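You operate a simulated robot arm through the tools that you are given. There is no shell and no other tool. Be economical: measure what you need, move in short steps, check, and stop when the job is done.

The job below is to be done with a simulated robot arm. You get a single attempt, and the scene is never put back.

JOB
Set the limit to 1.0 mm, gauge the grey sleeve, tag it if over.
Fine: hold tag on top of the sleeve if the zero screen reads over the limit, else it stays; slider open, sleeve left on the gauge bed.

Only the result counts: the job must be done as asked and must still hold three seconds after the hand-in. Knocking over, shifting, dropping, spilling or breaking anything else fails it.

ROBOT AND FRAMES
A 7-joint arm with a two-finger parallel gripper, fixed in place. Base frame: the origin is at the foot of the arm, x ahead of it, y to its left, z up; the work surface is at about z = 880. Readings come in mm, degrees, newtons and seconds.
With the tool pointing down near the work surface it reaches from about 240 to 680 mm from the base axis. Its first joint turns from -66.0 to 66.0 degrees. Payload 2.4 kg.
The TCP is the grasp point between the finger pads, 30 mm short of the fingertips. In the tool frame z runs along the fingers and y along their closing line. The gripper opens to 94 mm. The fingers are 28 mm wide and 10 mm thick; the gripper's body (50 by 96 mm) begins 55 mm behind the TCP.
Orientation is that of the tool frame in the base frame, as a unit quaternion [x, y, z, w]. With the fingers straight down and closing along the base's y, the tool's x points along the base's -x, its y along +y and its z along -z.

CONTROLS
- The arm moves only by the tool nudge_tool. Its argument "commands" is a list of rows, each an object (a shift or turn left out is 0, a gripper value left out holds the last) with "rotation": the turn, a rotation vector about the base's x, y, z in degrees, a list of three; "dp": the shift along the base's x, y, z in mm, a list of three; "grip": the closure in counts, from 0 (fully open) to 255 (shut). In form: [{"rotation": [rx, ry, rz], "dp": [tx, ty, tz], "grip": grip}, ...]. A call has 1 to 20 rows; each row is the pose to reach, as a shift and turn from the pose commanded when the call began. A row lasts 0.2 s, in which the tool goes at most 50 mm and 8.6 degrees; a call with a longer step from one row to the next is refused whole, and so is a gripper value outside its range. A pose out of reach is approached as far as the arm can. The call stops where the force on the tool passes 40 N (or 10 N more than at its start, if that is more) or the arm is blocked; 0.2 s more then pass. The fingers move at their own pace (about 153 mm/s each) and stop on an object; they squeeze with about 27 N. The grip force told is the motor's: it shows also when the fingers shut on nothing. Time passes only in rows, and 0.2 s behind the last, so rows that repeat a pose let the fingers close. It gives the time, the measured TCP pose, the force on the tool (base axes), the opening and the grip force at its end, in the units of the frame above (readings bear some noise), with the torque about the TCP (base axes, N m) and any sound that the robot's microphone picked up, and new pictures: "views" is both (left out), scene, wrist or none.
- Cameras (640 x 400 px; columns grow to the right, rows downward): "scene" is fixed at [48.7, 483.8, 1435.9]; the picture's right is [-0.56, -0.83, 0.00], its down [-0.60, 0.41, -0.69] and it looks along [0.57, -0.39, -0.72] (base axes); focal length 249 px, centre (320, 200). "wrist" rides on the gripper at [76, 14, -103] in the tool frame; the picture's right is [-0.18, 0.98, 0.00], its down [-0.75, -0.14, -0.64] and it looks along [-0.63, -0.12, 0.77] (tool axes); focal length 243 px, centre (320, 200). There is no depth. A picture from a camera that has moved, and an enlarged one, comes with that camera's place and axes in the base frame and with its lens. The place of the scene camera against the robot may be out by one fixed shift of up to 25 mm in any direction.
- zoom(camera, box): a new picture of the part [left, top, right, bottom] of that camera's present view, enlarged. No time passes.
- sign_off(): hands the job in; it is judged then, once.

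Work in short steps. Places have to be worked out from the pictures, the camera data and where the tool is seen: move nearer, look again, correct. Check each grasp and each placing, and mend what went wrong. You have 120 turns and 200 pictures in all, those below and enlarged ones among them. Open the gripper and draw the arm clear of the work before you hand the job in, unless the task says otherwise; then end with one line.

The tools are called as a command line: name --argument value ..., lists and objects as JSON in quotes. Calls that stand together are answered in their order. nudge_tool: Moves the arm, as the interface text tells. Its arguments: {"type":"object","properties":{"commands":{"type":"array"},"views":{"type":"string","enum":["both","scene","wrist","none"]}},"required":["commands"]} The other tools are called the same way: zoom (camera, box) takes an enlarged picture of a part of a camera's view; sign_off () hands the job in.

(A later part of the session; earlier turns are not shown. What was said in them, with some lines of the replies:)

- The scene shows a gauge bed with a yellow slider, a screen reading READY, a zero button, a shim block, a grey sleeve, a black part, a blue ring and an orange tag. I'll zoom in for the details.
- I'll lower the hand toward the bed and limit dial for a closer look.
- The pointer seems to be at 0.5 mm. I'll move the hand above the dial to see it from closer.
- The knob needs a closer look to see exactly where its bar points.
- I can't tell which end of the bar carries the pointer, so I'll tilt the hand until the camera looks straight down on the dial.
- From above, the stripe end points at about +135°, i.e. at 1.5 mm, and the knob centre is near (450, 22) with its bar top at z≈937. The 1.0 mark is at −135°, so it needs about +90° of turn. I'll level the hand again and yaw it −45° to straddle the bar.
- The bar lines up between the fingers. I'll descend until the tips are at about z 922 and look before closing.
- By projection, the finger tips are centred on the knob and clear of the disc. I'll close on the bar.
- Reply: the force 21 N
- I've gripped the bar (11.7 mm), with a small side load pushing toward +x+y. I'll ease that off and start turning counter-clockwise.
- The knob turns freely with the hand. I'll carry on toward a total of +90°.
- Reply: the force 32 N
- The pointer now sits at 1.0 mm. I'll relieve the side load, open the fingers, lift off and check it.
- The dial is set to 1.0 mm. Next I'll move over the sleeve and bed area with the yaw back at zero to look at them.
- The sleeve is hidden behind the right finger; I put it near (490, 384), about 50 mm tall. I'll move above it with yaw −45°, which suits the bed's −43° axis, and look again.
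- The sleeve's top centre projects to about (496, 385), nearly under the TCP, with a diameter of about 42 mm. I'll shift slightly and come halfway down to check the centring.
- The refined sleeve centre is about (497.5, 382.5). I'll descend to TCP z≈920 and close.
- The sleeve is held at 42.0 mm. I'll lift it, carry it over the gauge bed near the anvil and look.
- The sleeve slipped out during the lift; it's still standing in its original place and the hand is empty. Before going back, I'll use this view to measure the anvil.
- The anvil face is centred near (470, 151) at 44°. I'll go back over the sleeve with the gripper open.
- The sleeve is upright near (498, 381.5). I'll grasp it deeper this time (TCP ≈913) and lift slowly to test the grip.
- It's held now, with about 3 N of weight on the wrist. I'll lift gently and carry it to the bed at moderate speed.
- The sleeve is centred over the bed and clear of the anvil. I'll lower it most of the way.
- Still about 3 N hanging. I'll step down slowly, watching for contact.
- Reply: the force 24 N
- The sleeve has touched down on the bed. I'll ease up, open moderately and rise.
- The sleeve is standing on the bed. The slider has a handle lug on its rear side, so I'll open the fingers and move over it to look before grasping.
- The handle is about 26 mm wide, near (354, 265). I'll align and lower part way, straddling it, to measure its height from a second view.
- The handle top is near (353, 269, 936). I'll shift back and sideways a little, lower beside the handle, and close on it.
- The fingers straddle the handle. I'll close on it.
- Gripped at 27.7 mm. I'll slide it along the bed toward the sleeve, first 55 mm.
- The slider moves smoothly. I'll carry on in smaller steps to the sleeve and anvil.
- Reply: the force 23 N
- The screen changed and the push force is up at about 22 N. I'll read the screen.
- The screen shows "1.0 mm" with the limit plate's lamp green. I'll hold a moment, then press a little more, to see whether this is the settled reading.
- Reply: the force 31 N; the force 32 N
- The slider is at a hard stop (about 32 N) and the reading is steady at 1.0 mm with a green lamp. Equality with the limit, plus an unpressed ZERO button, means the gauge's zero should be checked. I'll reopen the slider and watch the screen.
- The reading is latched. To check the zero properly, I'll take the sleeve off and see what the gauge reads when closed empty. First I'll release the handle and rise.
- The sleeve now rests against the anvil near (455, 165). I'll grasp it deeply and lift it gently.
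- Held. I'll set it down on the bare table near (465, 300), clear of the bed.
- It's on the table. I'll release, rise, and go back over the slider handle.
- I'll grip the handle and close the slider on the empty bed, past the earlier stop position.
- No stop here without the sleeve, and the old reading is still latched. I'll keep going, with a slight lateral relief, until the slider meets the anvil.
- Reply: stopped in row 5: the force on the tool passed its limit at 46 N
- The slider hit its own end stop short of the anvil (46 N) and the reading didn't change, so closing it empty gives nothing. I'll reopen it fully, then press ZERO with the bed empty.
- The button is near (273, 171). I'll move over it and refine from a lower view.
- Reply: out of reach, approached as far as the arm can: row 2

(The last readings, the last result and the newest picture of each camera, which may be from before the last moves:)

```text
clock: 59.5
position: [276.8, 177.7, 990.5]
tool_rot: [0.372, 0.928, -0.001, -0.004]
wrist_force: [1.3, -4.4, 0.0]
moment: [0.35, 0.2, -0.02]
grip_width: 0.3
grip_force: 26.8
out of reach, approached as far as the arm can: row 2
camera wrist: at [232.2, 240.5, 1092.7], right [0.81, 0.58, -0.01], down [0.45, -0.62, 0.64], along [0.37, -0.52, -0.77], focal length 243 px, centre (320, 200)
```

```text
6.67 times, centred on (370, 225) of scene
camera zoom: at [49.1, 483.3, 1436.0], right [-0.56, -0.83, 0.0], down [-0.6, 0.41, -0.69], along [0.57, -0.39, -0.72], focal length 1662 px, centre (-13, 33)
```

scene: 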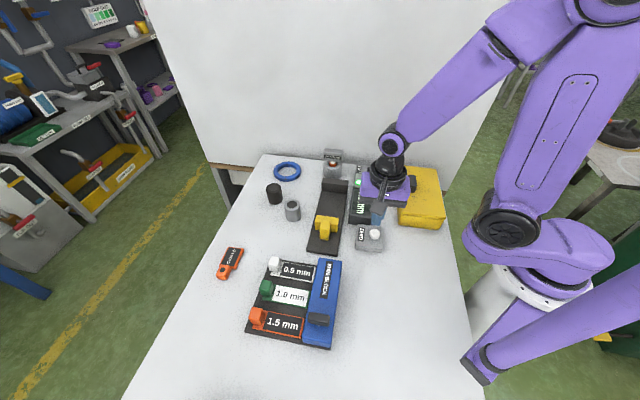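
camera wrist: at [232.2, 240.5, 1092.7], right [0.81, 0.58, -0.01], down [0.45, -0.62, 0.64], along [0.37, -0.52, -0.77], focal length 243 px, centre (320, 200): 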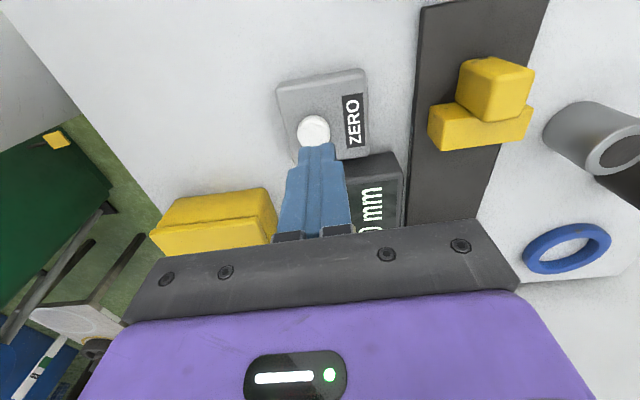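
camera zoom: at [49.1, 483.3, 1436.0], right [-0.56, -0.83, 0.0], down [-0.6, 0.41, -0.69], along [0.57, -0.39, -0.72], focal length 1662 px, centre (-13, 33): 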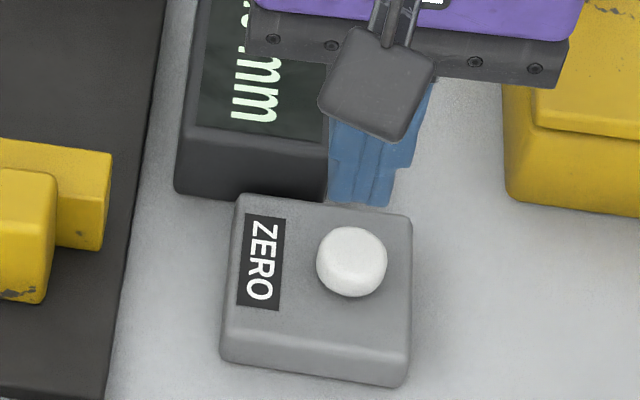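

The reach limit stopped me; the −45° yaw close to the base is probably the cause. The button is at about (273, 173). I'll back up slightly, turn the yaw to 0, and try again.

nudge_tool --commands '[{"dp": [15, 8, 20]}, {"dp": [15, 8, 20], "rotation": [0, 0, 8]}, {"dp": [15, 8, 20], "rotation": [0, 0, 16]}, {"dp": [15, 8, 20], "rotation": [0, 0, 24]}, {"dp": [15, 8, 20], "rotation": [0, 0, 32]}, {"dp": [15, 8, 20], "rotation": [0, 0, 40]}, {"dp": [15, 8, 20], "rotation": [0, 0, 43.7]}, {"dp": [-4, -5, 10], "rotation": [0, 0, 43.7]}, {"dp": [-4, -5, -10], "rotation": [0, 0, 43.7]}]' --views "both"

```text
clock: 61.5
position: [273.3, 169.3, 979.5]
tool_rot: [0.006, 1.0, -0.003, -0.004]
wrist_force: [-0.7, 0.4, -0.7]
moment: [0.01, -0.03, -0.02]
grip_width: 0.0
grip_force: 26.6
out of reach, approached as far as the arm can: row 8
camera wrist: at [197.5, 185.9, 1082.0], right [0.2, 0.98, -0.01], down [0.76, -0.15, 0.64], along [0.62, -0.13, -0.77], focal length 243 px, centre (320, 200)
```

scene: 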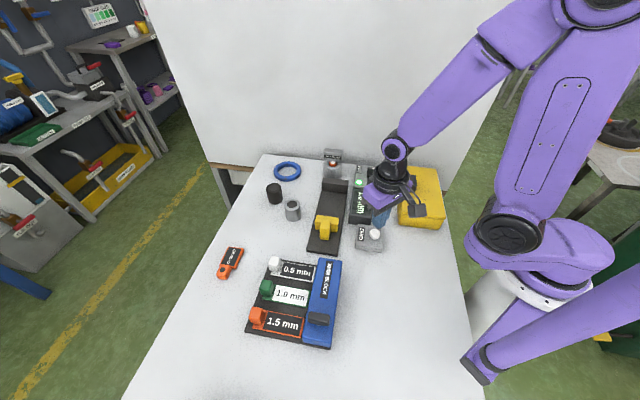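
wrist: 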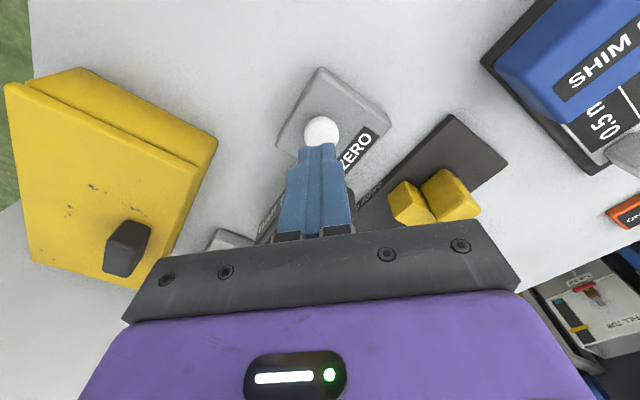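

In range now. The button is almost directly under the closed finger tips, so I'll align and descend to just above it.

nudge_tool --commands '[{"dp": [-2, 3, -15]}, {"dp": [-2, 3, -24]}]' --views "both"

zoom --camera "scene" --box '[330, 195, 410, 255]'

```text
clock: 62.0
position: [269.7, 174.5, 956.1]
tool_rot: [0.007, 1.0, -0.003, -0.004]
wrist_force: [-1.0, -0.4, 0.0]
moment: [-0.04, 0.0, -0.01]
grip_width: 0.0
grip_force: 27.0
camera wrist: at [194.8, 189.9, 1058.0], right [0.2, 0.98, -0.01], down [0.76, -0.15, 0.64], along [0.62, -0.13, -0.77], focal length 243 px, centre (320, 200)
```

scene: 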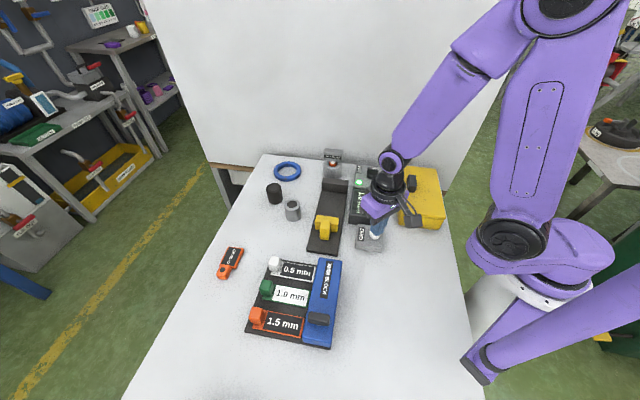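
wrist: 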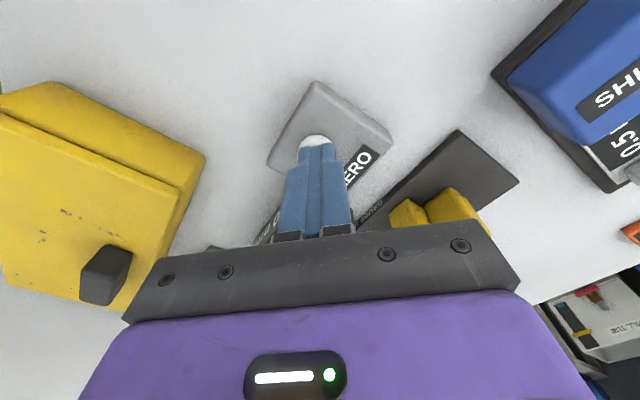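

```text
6.67 times, centred on (370, 225) of scene
camera zoom: at [48.7, 483.8, 1435.9], right [-0.56, -0.83, 0.0], down [-0.6, 0.41, -0.69], along [0.57, -0.39, -0.72], focal length 1662 px, centre (-13, 33)
```

zoom: 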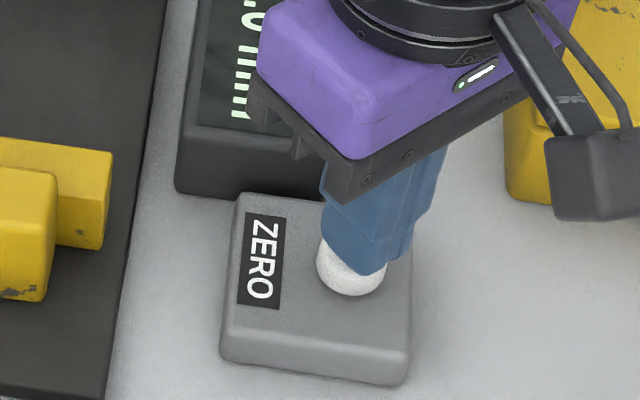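

Close to aligned. I'll shift slightly and press down in small steps.

nudge_tool --commands '[{"dp": [2, -2, -3]}, {"dp": [2, -2, -6]}, {"dp": [2, -2, -9]}]' --views "none"

nudge_tool --commands '[{"dp": [0, 0, -2]}, {"dp": [0, 0, -4]}]' --views "scene"

zoom --camera "scene" --box '[330, 165, 410, 255]'

```text
clock: 62.9
position: [272.2, 171.1, 947.3]
tool_rot: [0.007, 1.0, -0.003, -0.002]
wrist_force: [0.5, -0.1, 1.5]
moment: [0.01, 0.02, -0.02]
grip_width: 0.0
grip_force: 26.3
```

```text
clock: 63.5
position: [271.9, 171.4, 943.4]
tool_rot: [0.007, 1.0, -0.003, -0.002]
wrist_force: [-0.4, -1.0, 2.3]
moment: [-0.03, -0.03, -0.02]
grip_width: 0.1
grip_force: 27.1
heard: click
```

scene: 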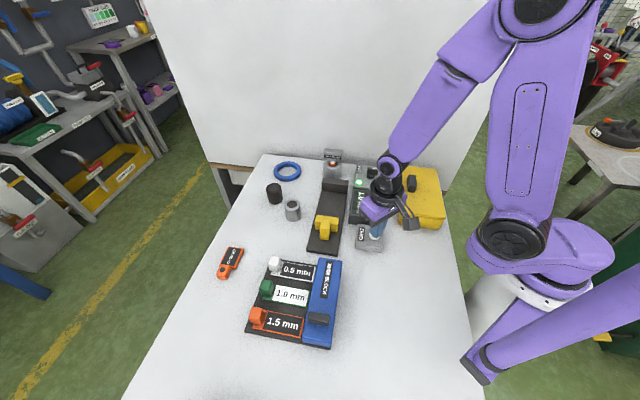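

```text
4.44 times, centred on (370, 210) of scene
camera zoom: at [48.7, 483.8, 1435.9], right [-0.56, -0.83, 0.0], down [-0.6, 0.41, -0.69], along [0.57, -0.39, -0.72], focal length 1108 px, centre (98, 156)
```

zoom: 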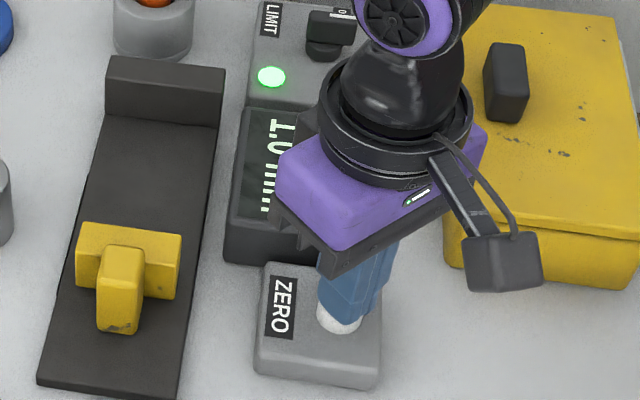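

A click. I'll lift off and look at the screen.

nudge_tool --commands '[{"dp": [0, 0, 15]}, {"dp": [5, 5, 40]}, {"dp": [25, 30, 70]}, {"dp": [45, 60, 75]}, {"dp": [65, 90, 75]}]' --views "scene"

zoom --camera "scene" --box '[290, 155, 402, 245]'

```text
clock: 64.7
position: [337.7, 262.1, 1018.1]
tool_rot: [0.008, 1.0, -0.003, -0.003]
wrist_force: [-0.1, 0.9, 0.0]
moment: [0.0, -0.01, -0.02]
grip_width: 0.0
grip_force: 27.0
```

scene: 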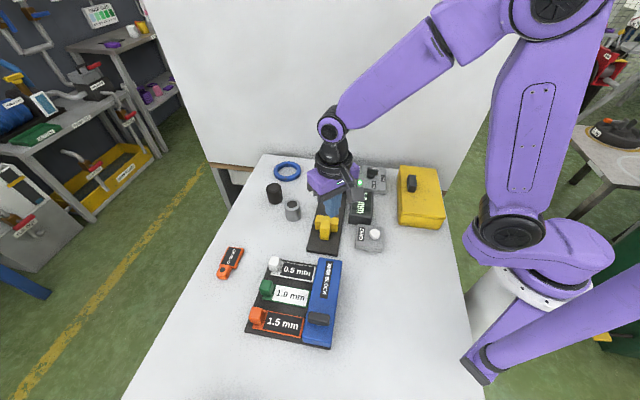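

```text
4.44 times, centred on (346, 200) of scene
camera zoom: at [48.7, 483.8, 1435.9], right [-0.56, -0.83, 0.0], down [-0.6, 0.41, -0.69], along [0.57, -0.39, -0.72], focal length 1108 px, centre (204, 200)
```

zoom: 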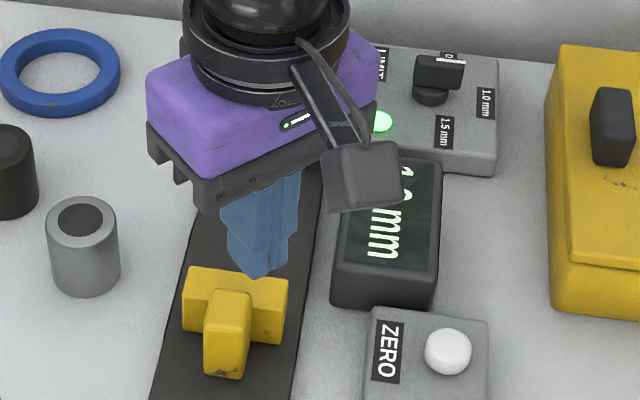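

The arm partly hides the screen. I'll move toward the sleeve at (466, 300), yaw back to −45°, and look again.

nudge_tool --commands '[{"dp": [20, 6, 0], "rotation": [0, 0, -8], "grip": 0}, {"dp": [42, 12, 0], "rotation": [0, 0, -16]}, {"dp": [64, 18, 0], "rotation": [0, 0, -24]}, {"dp": [86, 25, 0], "rotation": [0, 0, -32]}, {"dp": [108, 32, 0], "rotation": [0, 0, -40]}, {"dp": [126, 37, 0], "rotation": [0, 0, -44]}]' --views "both"

zoom --camera "scene" --box '[290, 155, 402, 245]'

```text
clock: 66.0
position: [463.7, 299.2, 1018.0]
tool_rot: [0.381, 0.925, -0.002, -0.005]
wrist_force: [0.1, -0.4, 0.0]
moment: [0.02, 0.01, 0.04]
grip_width: 94.1
grip_force: 0.1
camera wrist: at [421.2, 362.8, 1120.7], right [0.82, 0.57, -0.01], down [0.44, -0.63, 0.64], along [0.36, -0.53, -0.77], focal length 243 px, centre (320, 200)
```

scene: 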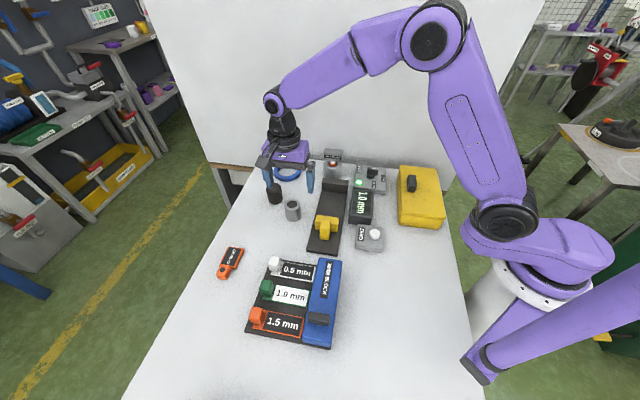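
wrist: 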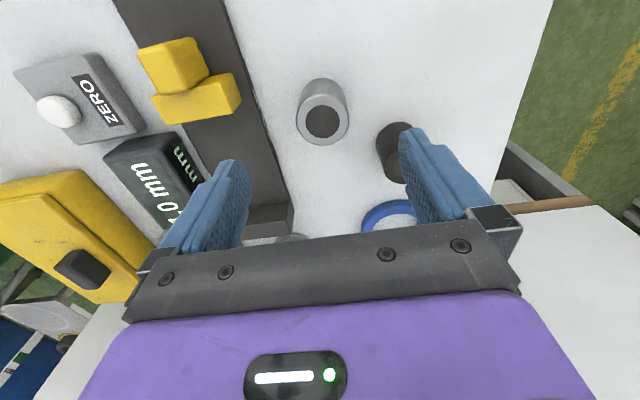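

```text
4.44 times, centred on (346, 200) of scene
camera zoom: at [48.7, 483.8, 1435.9], right [-0.56, -0.83, 0.0], down [-0.6, 0.41, -0.69], along [0.57, -0.39, -0.72], focal length 1108 px, centre (204, 200)
```

zoom: 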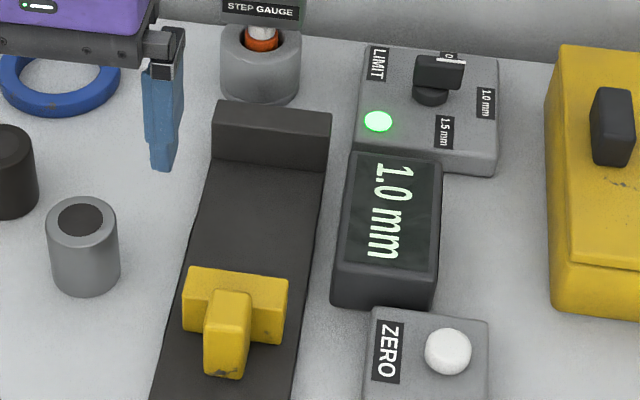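

The screen still holds 1.0 mm after the ZERO click, so I need to gauge again. I'll pick up the sleeve at (466, 299).

nudge_tool --commands '[{"dp": [2.5, -0.5, -30], "grip": 65}, {"dp": [2.5, -0.5, -65], "grip": 65}, {"dp": [2.5, -0.5, -95]}, {"dp": [2.5, -0.5, -105]}, {"dp": [2.5, -0.5, -105], "grip": 255}, {"dp": [2.5, -0.5, -105], "grip": 255}, {"dp": [2.5, -0.5, -105], "grip": 255}]' --views "none"

nudge_tool --commands '[{"dp": [0, 0, 2]}, {"dp": [0, 0, 5]}, {"dp": [0, 0, 10]}, {"dp": [0, 0, 18]}, {"dp": [0, 0, 30]}, {"dp": [0, 0, 45]}, {"dp": [0, 0, 60]}, {"dp": [0, 0, 68]}]' --views "wrist"

```text
clock: 67.7
position: [467.1, 298.4, 912.6]
tool_rot: [0.381, 0.925, -0.001, -0.005]
wrist_force: [-0.1, -0.5, 0.6]
moment: [0.05, -0.03, 0.01]
grip_width: 41.7
grip_force: 26.7
```

```text
clock: 69.5
position: [467.4, 297.8, 981.4]
tool_rot: [0.381, 0.925, -0.002, -0.004]
wrist_force: [0.1, -0.3, -2.4]
moment: [-0.02, 0.01, -0.01]
grip_width: 42.0
grip_force: 27.4
camera wrist: at [423.5, 362.3, 1083.8], right [0.82, 0.57, -0.01], down [0.44, -0.63, 0.64], along [0.36, -0.53, -0.77], focal length 243 px, centre (320, 200)
```

wrist: 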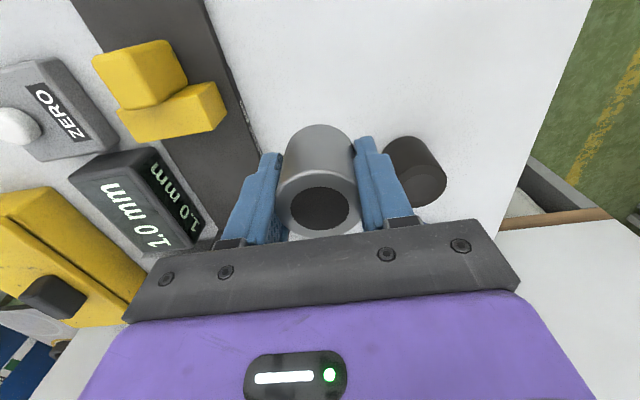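

Held. I'll carry it back to (447, 174) on the bed and lower it.

nudge_tool --commands '[{"dp": [-1, -8, 0]}, {"dp": [-4, -26, 0]}, {"dp": [-8, -50, 0]}, {"dp": [-12, -74, 0]}, {"dp": [-16, -98, 0]}, {"dp": [-19, -116, 0]}, {"dp": [-20, -124, 0]}, {"dp": [-20, -124, 0]}, {"dp": [-20, -124, -15]}, {"dp": [-20, -124, -35]}, {"dp": [-20, -124, -48]}, {"dp": [-20, -124, -55]}]' --views "scene"

nudge_tool --commands '[{"dp": [0, 0, -2]}, {"dp": [0, 0, -4.5]}]' --views "none"

```text
clock: 72.0
position: [447.3, 174.6, 926.3]
tool_rot: [0.381, 0.925, -0.002, -0.005]
wrist_force: [0.4, 0.6, -2.8]
moment: [0.02, 0.02, -0.01]
grip_width: 41.8
grip_force: 27.5
```

scene: 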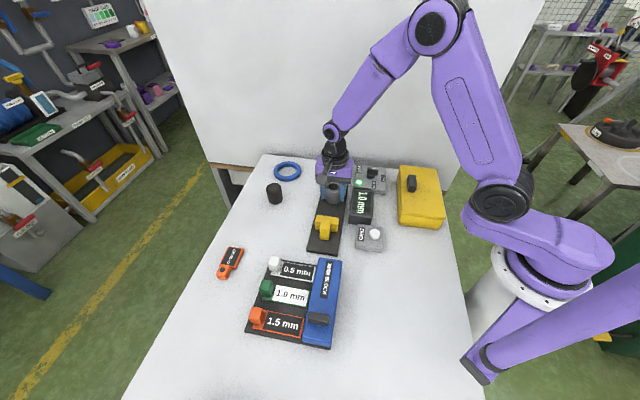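

```text
clock: 72.7
position: [446.2, 174.4, 922.7]
tool_rot: [0.381, 0.925, -0.001, -0.004]
wrist_force: [-4.3, -2.1, 14.6]
moment: [0.11, -0.17, -0.04]
grip_width: 41.6
grip_force: 26.9
```

It's on the bed. I'll release, rise, and return to the slider handle.

nudge_tool --commands '[{"dp": [0, 0, 1.5]}, {"dp": [0, 0, 1.5], "grip": 95}, {"dp": [0, 0, 1.5], "grip": 95}, {"dp": [0, 0, 35]}, {"dp": [0, 0, 75]}, {"dp": [-33, 33, 85]}, {"dp": [-66, 66, 85]}, {"dp": [-98, 99, 85]}, {"dp": [-98, 99, 50]}, {"dp": [-98, 99, 16]}]' --views "both"

zoom --camera "scene" --box '[290, 155, 402, 245]'

```text
clock: 74.8
position: [348.2, 273.0, 937.0]
tool_rot: [0.381, 0.925, -0.002, -0.005]
wrist_force: [0.6, -1.5, -0.7]
moment: [0.02, 0.0, -0.03]
grip_width: 58.8
grip_force: 0.0
camera wrist: at [304.2, 337.5, 1039.7], right [0.82, 0.57, -0.01], down [0.44, -0.63, 0.64], along [0.36, -0.53, -0.77], focal length 243 px, centre (320, 200)
```

scene: 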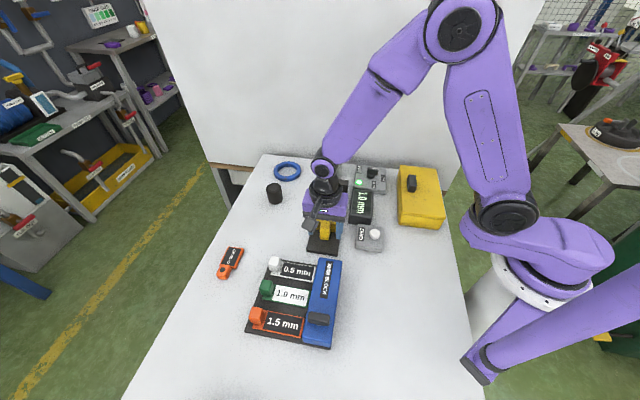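
wrist: 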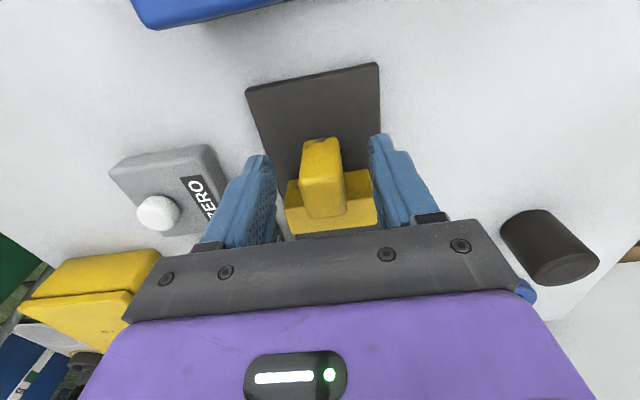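

```text
4.44 times, centred on (346, 200) of scene
camera zoom: at [48.7, 483.8, 1435.9], right [-0.56, -0.83, 0.0], down [-0.6, 0.41, -0.69], along [0.57, -0.39, -0.72], focal length 1108 px, centre (204, 200)
```

zoom: 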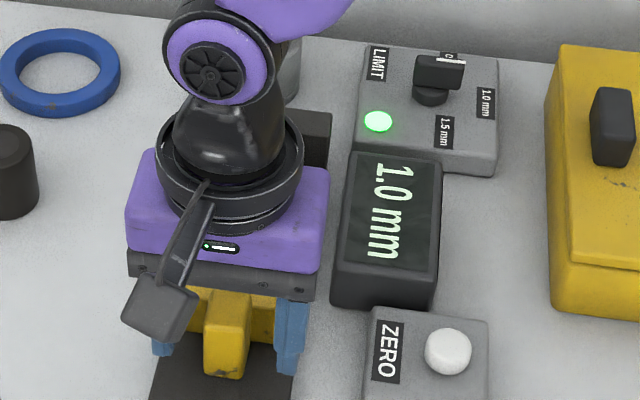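

I'll grip the handle and close onto the sleeve again.

nudge_tool --commands '[{"grip": 255}, {"grip": 255}, {"dp": [3, -3, 0]}, {"dp": [10, -10, 0]}, {"dp": [17, -17, 0]}, {"dp": [24, -24, 0]}, {"dp": [31, -31, 0]}, {"dp": [38, -38, 0]}, {"dp": [45, -45, 0]}, {"dp": [49, -49, 0]}, {"dp": [52, -52, 0]}, {"dp": [55, -55, 0]}, {"dp": [57.5, -57.5, 0]}, {"dp": [59.5, -59.5, 0]}, {"dp": [60.5, -60.5, 0]}]' --views "scene"

zoom --camera "scene" --box '[290, 155, 402, 245]'

```text
clock: 78.0
position: [406.2, 214.7, 938.7]
tool_rot: [0.378, 0.926, -0.004, -0.006]
wrist_force: [-22.0, 26.5, -6.1]
moment: [0.02, 0.14, 0.02]
grip_width: 28.1
grip_force: 44.9
```

scene: 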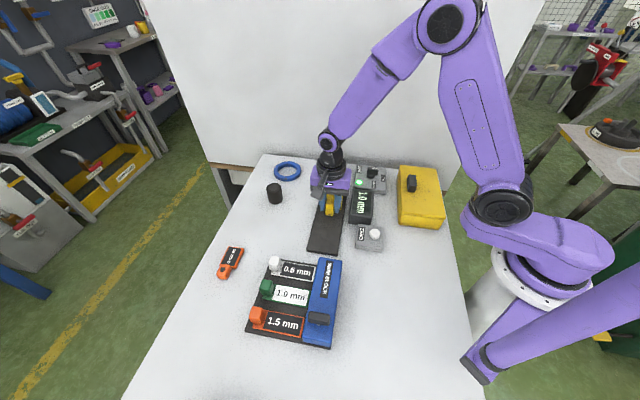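

```text
4.44 times, centred on (346, 200) of scene
camera zoom: at [48.1, 484.6, 1435.6], right [-0.56, -0.83, 0.0], down [-0.6, 0.41, -0.69], along [0.57, -0.39, -0.72], focal length 1108 px, centre (204, 200)
```

zoom: 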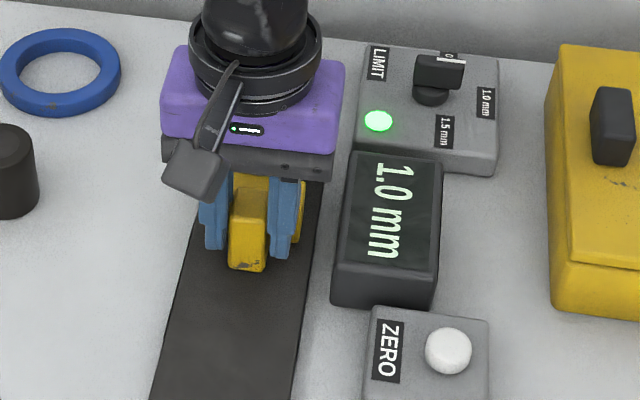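

The second reading agrees: 1.0 mm, lamp green. The screen never reset after ZERO, though, and my press was light (2 N). I'll open the slider and press ZERO again more firmly to be sure it took.

nudge_tool --commands '[{"dp": [-3, 3, 0]}, {"dp": [-9, 9, 0]}, {"dp": [-16, 16, 0]}, {"dp": [-23, 23, 0]}, {"dp": [-30, 30, 0]}, {"dp": [-37, 37, 0]}, {"dp": [-44, 44, 0]}, {"dp": [-51, 51, 0]}, {"dp": [-58, 58, 0]}, {"dp": [-60, 60, 0]}]' --views "none"

nudge_tool --commands '[{"grip": 90}, {"grip": 90}, {"dp": [0, 0, 40]}, {"dp": [0, 0, 80]}, {"dp": [-8, -20, 80], "rotation": [0, 0, 8], "grip": 255}, {"dp": [-16, -35, 80], "rotation": [0, 0, 16], "grip": 255}, {"dp": [-22, -50, 80], "rotation": [0, 0, 24], "grip": 255}, {"dp": [-30, -65, 80], "rotation": [0, 0, 32], "grip": 255}, {"dp": [-40, -80, 70], "rotation": [0, 0, 40], "grip": 255}, {"dp": [-55, -92, 50], "rotation": [0, 0, 44], "grip": 255}, {"dp": [-76, -102, 30], "rotation": [0, 0, 44], "grip": 255}]' --views "both"

```text
clock: 80.2
position: [350.8, 273.6, 938.5]
tool_rot: [0.381, 0.925, -0.001, -0.004]
wrist_force: [-0.5, -4.3, 7.4]
moment: [0.29, 0.33, -0.01]
grip_width: 27.6
grip_force: 45.4
```

```text
clock: 82.7
position: [276.9, 167.5, 968.3]
tool_rot: [0.017, 1.0, -0.003, -0.003]
wrist_force: [-4.3, 4.6, 0.0]
moment: [-0.36, -0.4, 0.01]
grip_width: 0.1
grip_force: 26.7
camera wrist: at [200.4, 186.1, 1070.3], right [0.22, 0.98, -0.01], down [0.75, -0.16, 0.64], along [0.62, -0.14, -0.77], focal length 243 px, centre (320, 200)
```

scene: 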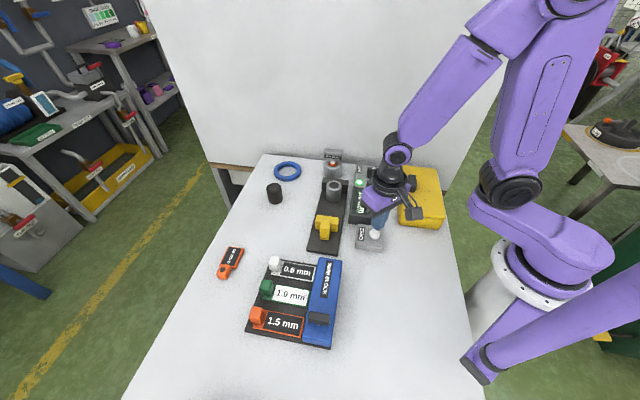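
wrist: 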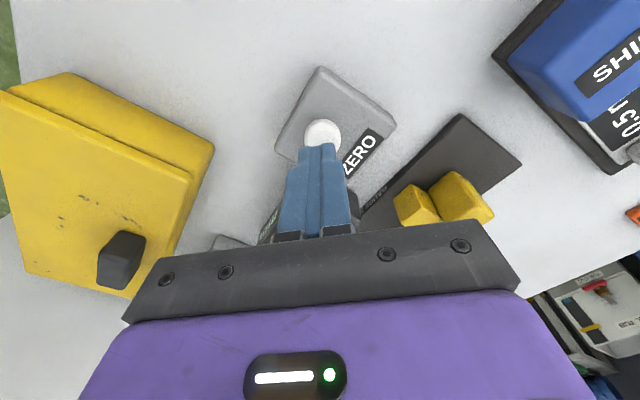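

I'm over the button. I'll align and press deeper in small steps.

nudge_tool --commands '[{"dp": [-4, 3, -12]}, {"dp": [-4, 3, -21]}, {"dp": [-4, 3, -25]}]' --views "none"

nudge_tool --commands '[{"dp": [0, 0, -2]}, {"dp": [0, 0, -4]}, {"dp": [0, 0, -4]}]' --views "scene"

zoom --camera "scene" --box '[330, 165, 410, 255]'

```text
clock: 83.5
position: [269.7, 173.3, 942.6]
tool_rot: [0.007, 1.0, -0.003, -0.003]
wrist_force: [-1.9, -0.2, 3.1]
moment: [0.04, 0.03, -0.01]
grip_width: 0.1
grip_force: 26.8
heard: click
```

```text
clock: 84.2
position: [269.7, 173.9, 938.7]
tool_rot: [0.008, 1.0, -0.003, -0.003]
wrist_force: [-6.8, 1.0, 21.0]
moment: [0.04, 0.11, -0.01]
grip_width: 0.2
grip_force: 27.3
```

scene: 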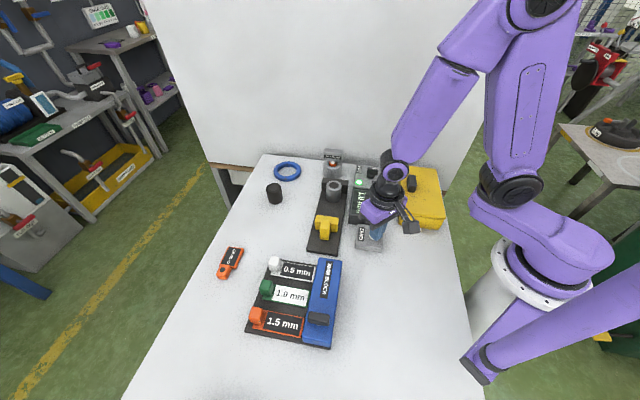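

```text
4.44 times, centred on (370, 210) of scene
camera zoom: at [48.3, 483.7, 1435.9], right [-0.56, -0.83, 0.0], down [-0.6, 0.41, -0.69], along [0.57, -0.39, -0.72], focal length 1108 px, centre (98, 156)
```

zoom: 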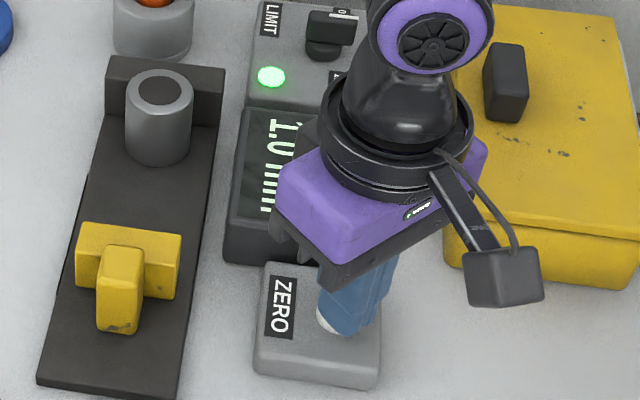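

The button bottomed out (21 N, click) and the screen still shows 1.0 mm. I'll back off and gauge once more, so the final reading comes after this zero.

nudge_tool --commands '[{"dp": [0, 0, 15]}, {"dp": [8, 12, 50]}, {"dp": [18, 24, 80], "rotation": [0, 0, -8], "grip": 90}, {"dp": [28, 36, 80], "rotation": [0, 0, -16]}, {"dp": [38, 50, 80], "rotation": [0, 0, -24]}, {"dp": [50, 65, 80], "rotation": [0, 0, -32]}, {"dp": [64, 82, 80], "rotation": [0, 0, -40]}, {"dp": [78.5, 100, 80], "rotation": [0, 0, -44]}, {"dp": [78.5, 100, 80], "rotation": [0, 0, -44]}]' --views "both"

zoom --camera "scene" --box '[290, 155, 402, 245]'

```text
clock: 86.2
position: [349.1, 274.2, 1018.8]
tool_rot: [0.382, 0.924, -0.002, -0.004]
wrist_force: [-0.2, 0.3, -0.8]
moment: [0.02, 0.03, -0.01]
grip_width: 61.0
grip_force: 0.0
camera wrist: at [304.8, 338.4, 1120.7], right [0.82, 0.57, -0.01], down [0.44, -0.63, 0.64], along [0.36, -0.53, -0.77], focal length 243 px, centre (320, 200)
```

scene: 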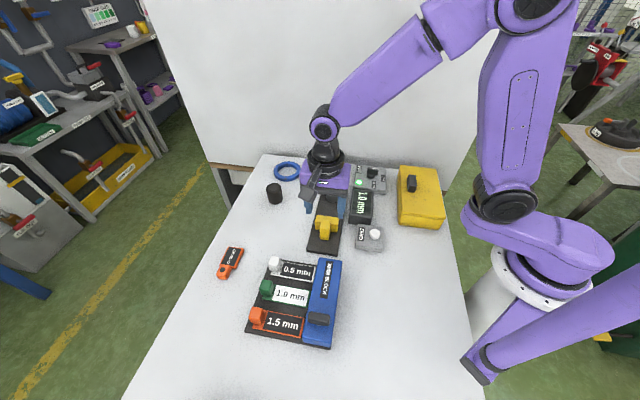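
wrist: 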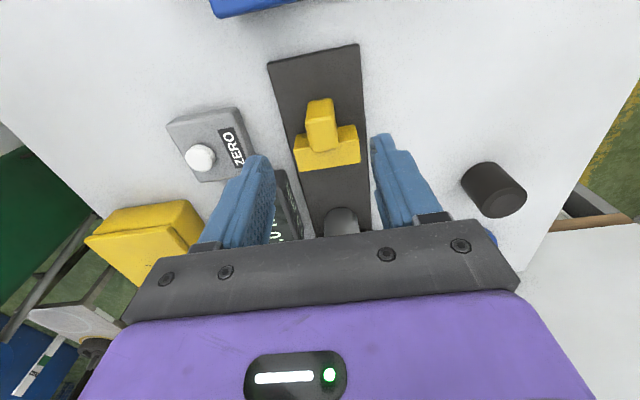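

```text
4.44 times, centred on (346, 200) of scene
camera zoom: at [48.7, 483.9, 1435.9], right [-0.56, -0.83, 0.0], down [-0.6, 0.41, -0.69], along [0.57, -0.39, -0.72], focal length 1108 px, centre (204, 200)
```

zoom: 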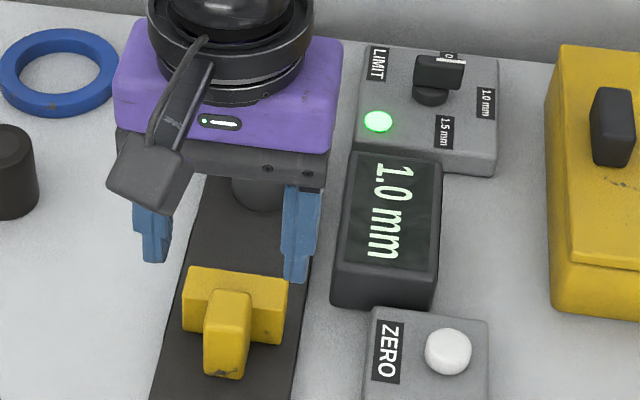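

I'll lower onto the handle, grip, close on the sleeve and read.

nudge_tool --commands '[{"dp": [0, 0, -40]}, {"dp": [0, 0, -80]}, {"grip": 255, "dp": [0, 0, -80]}, {"grip": 255, "dp": [0, 0, -80]}, {"dp": [3, -3, -80]}, {"dp": [10, -10, -80]}, {"dp": [17, -17, -80]}, {"dp": [24, -24, -80]}, {"dp": [31, -31, -80]}, {"dp": [38, -38, -80]}, {"dp": [45, -45, -80]}, {"dp": [50, -50, -80]}, {"dp": [54, -54, -80]}, {"dp": [57, -57, -80]}, {"dp": [59, -59, -80]}, {"dp": [60.5, -60.5, -80]}]' --views "scene"

zoom --camera "scene" --box '[290, 155, 402, 245]'

```text
clock: 89.7
position: [406.7, 214.7, 939.4]
tool_rot: [0.378, 0.926, -0.002, -0.005]
wrist_force: [-16.4, 23.6, 12.9]
moment: [-0.4, -0.53, 0.04]
grip_width: 27.6
grip_force: 44.8
```

scene: 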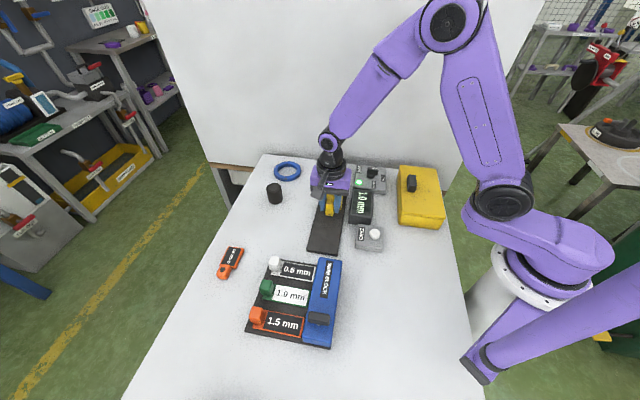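

```text
4.44 times, centred on (346, 200) of scene
camera zoom: at [48.1, 484.4, 1435.7], right [-0.56, -0.83, 0.0], down [-0.6, 0.41, -0.69], along [0.57, -0.39, -0.72], focal length 1108 px, centre (204, 200)
```

zoom: 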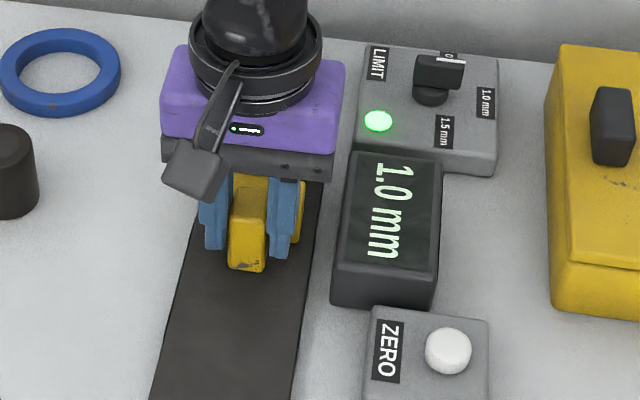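

The reading is 1.0 mm again, so ZERO does nothing with the slider open. To be sure this number isn't just an echo of the limit and that ZERO isn't meant for the closed state, I'll leave the slider closed and press ZERO. I can re-zero and regauge afterward if needed.

nudge_tool --commands '[{"dp": [-1, 1, 0]}, {"dp": [-1, 1, 0], "grip": 90}, {"dp": [-1, 1, 0], "grip": 90}, {"dp": [-1, 1, 40]}, {"dp": [-1, 1, 80]}, {"dp": [-25, 1, 80], "rotation": [0, 0, 8], "grip": 255}, {"dp": [-50, -5, 80], "rotation": [0, 0, 16], "grip": 255}, {"dp": [-72, -15, 80], "rotation": [0, 0, 24], "grip": 255}, {"dp": [-92, -24, 80], "rotation": [0, 0, 32], "grip": 255}, {"dp": [-110, -32, 70], "rotation": [0, 0, 40], "grip": 255}, {"dp": [-125, -38, 50], "rotation": [0, 0, 44], "grip": 255}, {"dp": [-135, -42, 28], "rotation": [0, 0, 44], "grip": 255}]' --views "both"

zoom --camera "scene" --box '[290, 155, 402, 245]'

```text
clock: 92.2
position: [274.2, 169.5, 968.1]
tool_rot: [0.007, 1.0, -0.003, -0.004]
wrist_force: [0.2, 0.5, 0.1]
moment: [0.01, 0.0, 0.01]
grip_width: 0.0
grip_force: 27.4
camera wrist: at [198.1, 186.8, 1068.9], right [0.2, 0.98, -0.01], down [0.76, -0.15, 0.64], along [0.62, -0.13, -0.77], focal length 243 px, centre (320, 200)
```

scene: 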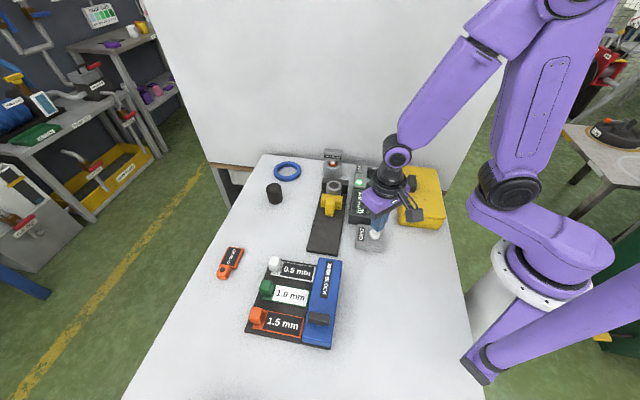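
wrist: 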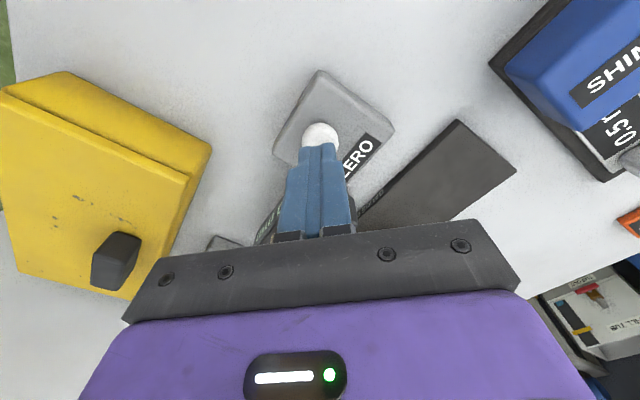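

```text
4.44 times, centred on (346, 200) of scene
camera zoom: at [48.7, 483.8, 1435.9], right [-0.56, -0.83, 0.0], down [-0.6, 0.41, -0.69], along [0.57, -0.39, -0.72], focal length 1108 px, centre (204, 200)
```

zoom: 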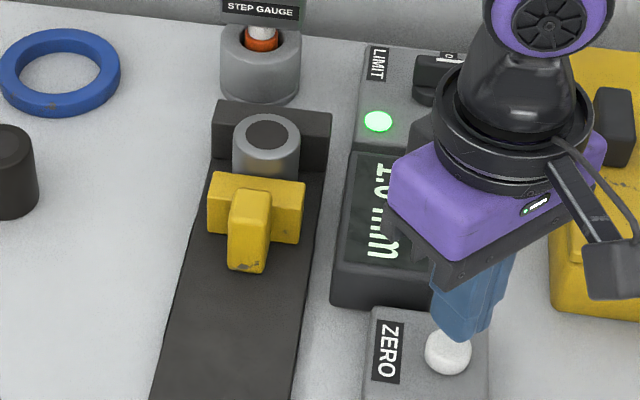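

The slider stays closed on the sleeve. I'll press ZERO now.

nudge_tool --commands '[{"dp": [-2, 2.5, -12]}, {"dp": [-2, 2.5, -20]}, {"dp": [-2, 2.5, -25]}, {"dp": [-2, 2.5, -27]}, {"dp": [-2, 2.5, -27]}]' --views "none"

nudge_tool --commands '[{"dp": [0, 0, 15]}, {"dp": [8, 12, 50]}, {"dp": [25, 26, 80], "rotation": [0, 0, -8], "grip": 90}, {"dp": [45, 35, 80], "rotation": [0, 0, -16]}, {"dp": [65, 42, 80], "rotation": [0, 0, -24]}, {"dp": [90, 47, 80], "rotation": [0, 0, -32]}, {"dp": [115, 47, 80], "rotation": [0, 0, -40]}, {"dp": [135, 41, 80], "rotation": [0, 0, -44]}, {"dp": [135, 41, 80], "rotation": [0, 0, -44]}]' --views "both"

zoom --camera "scene" --box '[290, 155, 402, 245]'

```text
clock: 93.5
position: [271.8, 173.0, 939.3]
tool_rot: [0.007, 1.0, -0.002, -0.003]
wrist_force: [0.7, -2.9, 15.0]
moment: [-0.09, -0.14, -0.01]
grip_width: 0.1
grip_force: 26.4
heard: click
```

```text
clock: 95.5
position: [407.2, 214.9, 1020.2]
tool_rot: [0.382, 0.924, -0.002, -0.005]
wrist_force: [-0.5, 0.3, -1.8]
moment: [-0.01, -0.05, 0.0]
grip_width: 60.9
grip_force: 0.0
camera wrist: at [364.0, 278.5, 1121.6], right [0.82, 0.57, -0.01], down [0.44, -0.63, 0.64], along [0.36, -0.53, -0.77], focal length 243 px, centre (320, 200)
```

scene: 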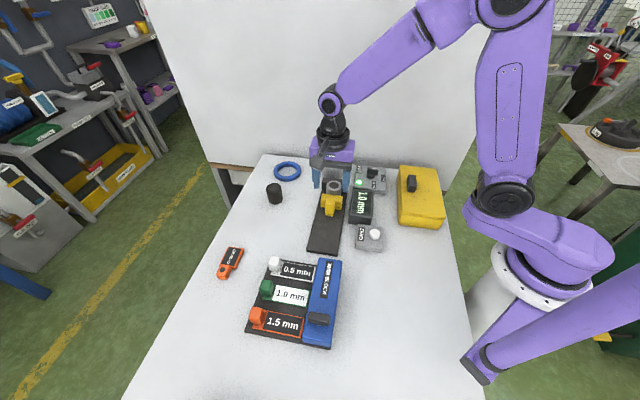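
wrist: 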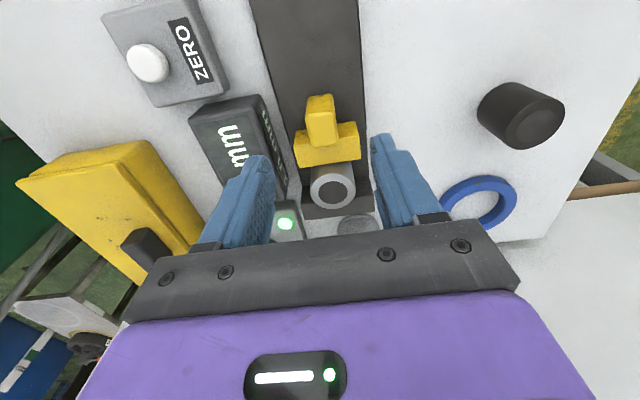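

```text
4.44 times, centred on (346, 200) of scene
camera zoom: at [48.7, 483.8, 1435.9], right [-0.56, -0.83, 0.0], down [-0.6, 0.41, -0.69], along [0.57, -0.39, -0.72], focal length 1108 px, centre (204, 200)
```

zoom: 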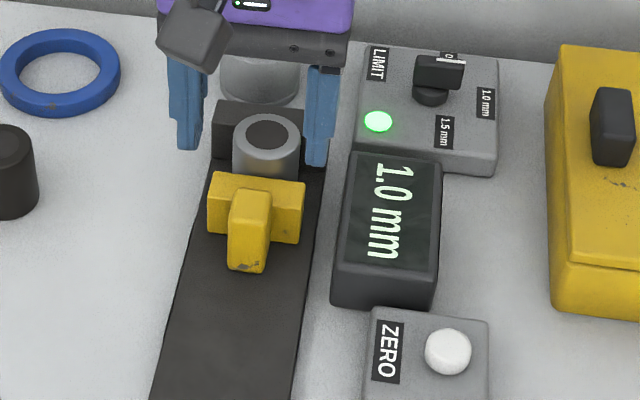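

Nothing visible changed. I'll open the slider fully and close it once more to see whether that press altered the reading.

nudge_tool --commands '[{"dp": [0, 0, -40]}, {"dp": [0, 0, -80]}, {"grip": 255, "dp": [0, 0, -80]}, {"grip": 255, "dp": [0, 0, -80]}, {"dp": [-3, 3, -80]}, {"dp": [-10, 10, -80]}, {"dp": [-17, 17, -80]}, {"dp": [-24, 24, -80]}, {"dp": [-31, 31, -80]}, {"dp": [-38, 38, -80]}, {"dp": [-45, 45, -80]}, {"dp": [-52, 52, -80]}, {"dp": [-57, 57, -80]}, {"dp": [-58.5, 58.5, -80]}, {"dp": [-58.5, 58.5, -80]}]' --views "none"

nudge_tool --commands '[{"dp": [3, -3, 0]}, {"dp": [10, -10, 0]}, {"dp": [17, -17, 0]}, {"dp": [24, -24, 0]}, {"dp": [31, -31, 0]}, {"dp": [38, -38, 0]}, {"dp": [45, -45, 0]}, {"dp": [50, -50, 0]}, {"dp": [54, -54, 0]}, {"dp": [57, -57, 0]}, {"dp": [59, -59, 0]}, {"dp": [60, -60, 0]}]' --views "scene"

zoom --camera "scene" --box '[290, 155, 402, 245]'

```text
clock: 98.7
position: [348.9, 273.5, 939.9]
tool_rot: [0.381, 0.924, 0.0, -0.003]
wrist_force: [19.0, 2.5, -2.8]
moment: [-0.06, -0.04, 0.1]
grip_width: 28.0
grip_force: 44.6
```

```text
clock: 101.2
position: [407.9, 214.9, 940.4]
tool_rot: [0.38, 0.925, -0.001, -0.004]
wrist_force: [-0.1, 20.5, 4.4]
moment: [-0.22, -0.54, -0.07]
grip_width: 27.7
grip_force: 44.8
```

scene: 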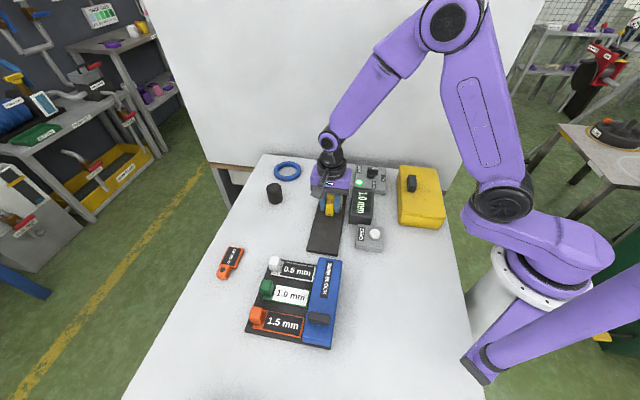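

```text
4.44 times, centred on (346, 200) of scene
camera zoom: at [48.6, 484.4, 1435.7], right [-0.56, -0.83, 0.0], down [-0.6, 0.41, -0.69], along [0.57, -0.39, -0.72], focal length 1108 px, centre (204, 200)
```

zoom: 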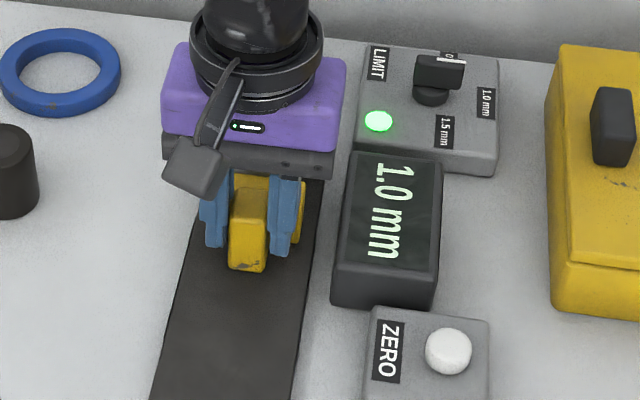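

The reading is the same every time, before and after ZERO: 1.0 mm with a green lamp. That isn't over the 1.0 mm limit, so the tag stays where it is. I'll open the slider fully and release it.

nudge_tool --commands '[{"dp": [-3, 3, 0]}, {"dp": [-10, 10, 0]}, {"dp": [-17, 17, 0]}, {"dp": [-24, 24, 0]}, {"dp": [-31, 31, 0]}, {"dp": [-38, 38, 0]}, {"dp": [-45, 45, 0]}, {"dp": [-52, 52, 0]}, {"dp": [-57, 57, 0]}, {"dp": [-60, 60, 0]}, {"dp": [-60, 60, 0]}]' --views "none"

nudge_tool --commands '[{"grip": 90}, {"grip": 90}, {"dp": [0, 0, 35]}, {"dp": [0, 0, 75]}, {"dp": [0, 0, 120]}, {"dp": [-15, 20, 165]}, {"dp": [-30, 30, 210]}]' --views "both"

zoom --camera "scene" --box '[290, 155, 402, 255]'

```text
clock: 103.7
position: [350.1, 273.0, 940.9]
tool_rot: [0.381, 0.924, 0.0, -0.003]
wrist_force: [18.5, 3.2, -4.3]
moment: [0.03, 0.08, 0.16]
grip_width: 27.7
grip_force: 44.9
```

```text
refused: row 6 steps farther than a row can; nothing moved
```

```text
4.00 times, centred on (346, 205) of scene
camera zoom: at [49.2, 484.0, 1435.8], right [-0.56, -0.83, 0.0], down [-0.6, 0.41, -0.69], along [0.57, -0.39, -0.72], focal length 997 px, centre (216, 180)
```

zoom: 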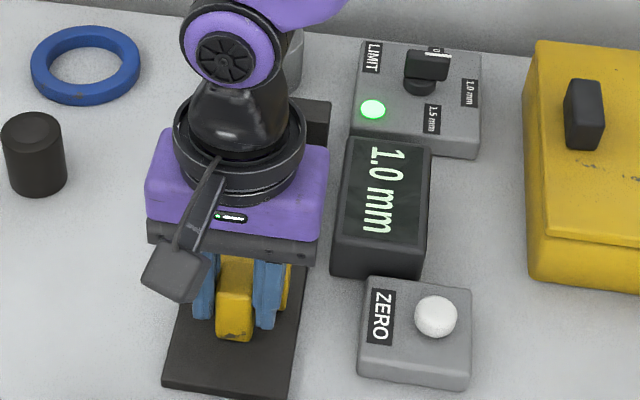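

The slider is open. One row was too long, so I'll redo the release and rise with shorter steps.

nudge_tool --commands '[{"dp": [-1, 0, 0], "grip": 90}, {"dp": [-1, 0, 0], "grip": 90}, {"dp": [-1, 0, 35]}, {"dp": [-1, 0, 75]}, {"dp": [-1, 0, 115]}, {"dp": [-15, 15, 150]}, {"dp": [-30, 30, 185]}, {"dp": [-45, 45, 215]}]' --views "both"

zoom --camera "scene" --box '[290, 155, 402, 255]'

zoom --camera "wrist" --box '[180, 20, 480, 208]'

```text
clock: 105.5
position: [303.5, 317.4, 1155.7]
tool_rot: [0.381, 0.924, -0.002, -0.004]
wrist_force: [0.0, 0.5, 0.0]
moment: [0.01, -0.01, 0.02]
grip_width: 60.7
grip_force: 0.0
camera wrist: at [259.1, 382.4, 1257.8], right [0.82, 0.57, -0.01], down [0.44, -0.63, 0.64], along [0.36, -0.53, -0.77], focal length 243 px, centre (320, 200)
```

scene: 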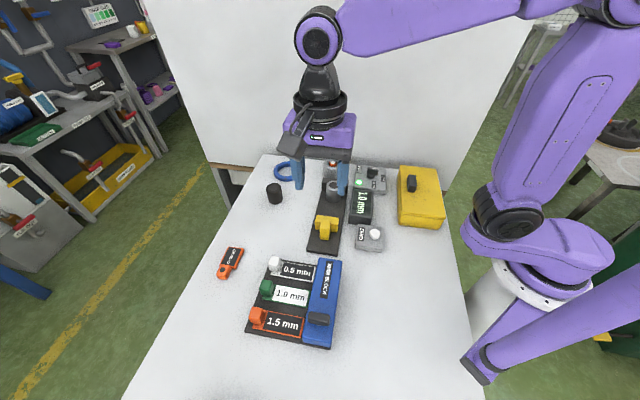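
wrist: 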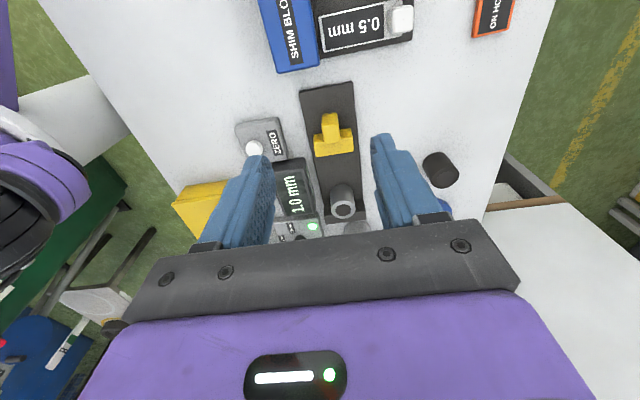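

```text
4.00 times, centred on (346, 205) of scene
camera zoom: at [48.7, 483.8, 1435.9], right [-0.56, -0.83, 0.0], down [-0.6, 0.41, -0.69], along [0.57, -0.39, -0.72], focal length 997 px, centre (216, 180)
```

zoom: 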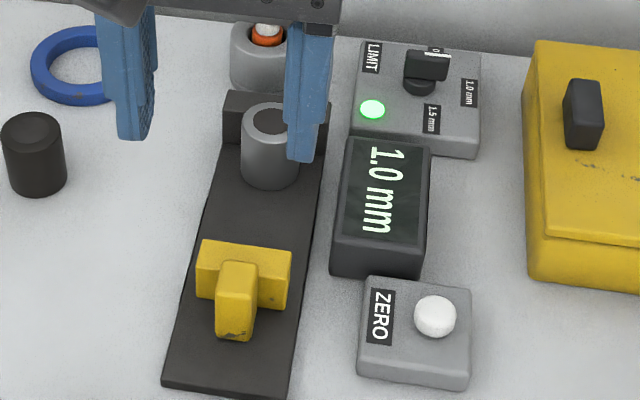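

```text
2.13 times, centred on (330, 114) of wrist
camera zoom: at [259.1, 382.4, 1257.8], right [0.82, 0.57, -0.01], down [0.44, -0.63, 0.64], along [0.36, -0.53, -0.77], focal length 516 px, centre (299, 383)
```

zoom: 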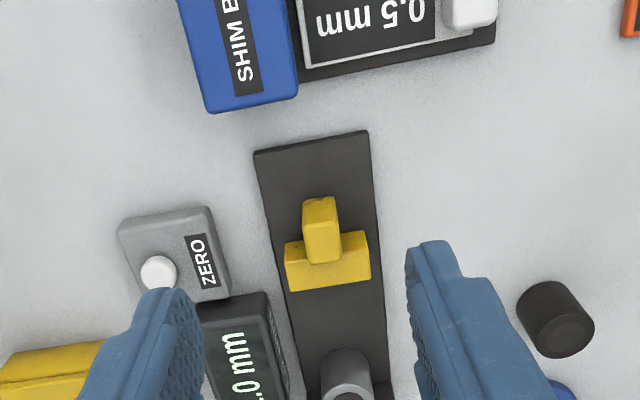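

Final state: the dial is at 1.0 mm, the screen reads 1.0 mm (lamp green, not over), the slider is open and the sleeve is standing on the bed. The tag and everything else are untouched and the arm is clear, so I'm handing in.

sign_off

```text
The job is handed in.
```

I set the limit to 1.0 mm and gauged the grey sleeve: the screen read 1.0 mm with a green lamp, which is not over the limit, so I left the tag where it was; pressing ZERO (slider open and closed) never changed that reading, and the slider is open with the sleeve on the gauge bed.
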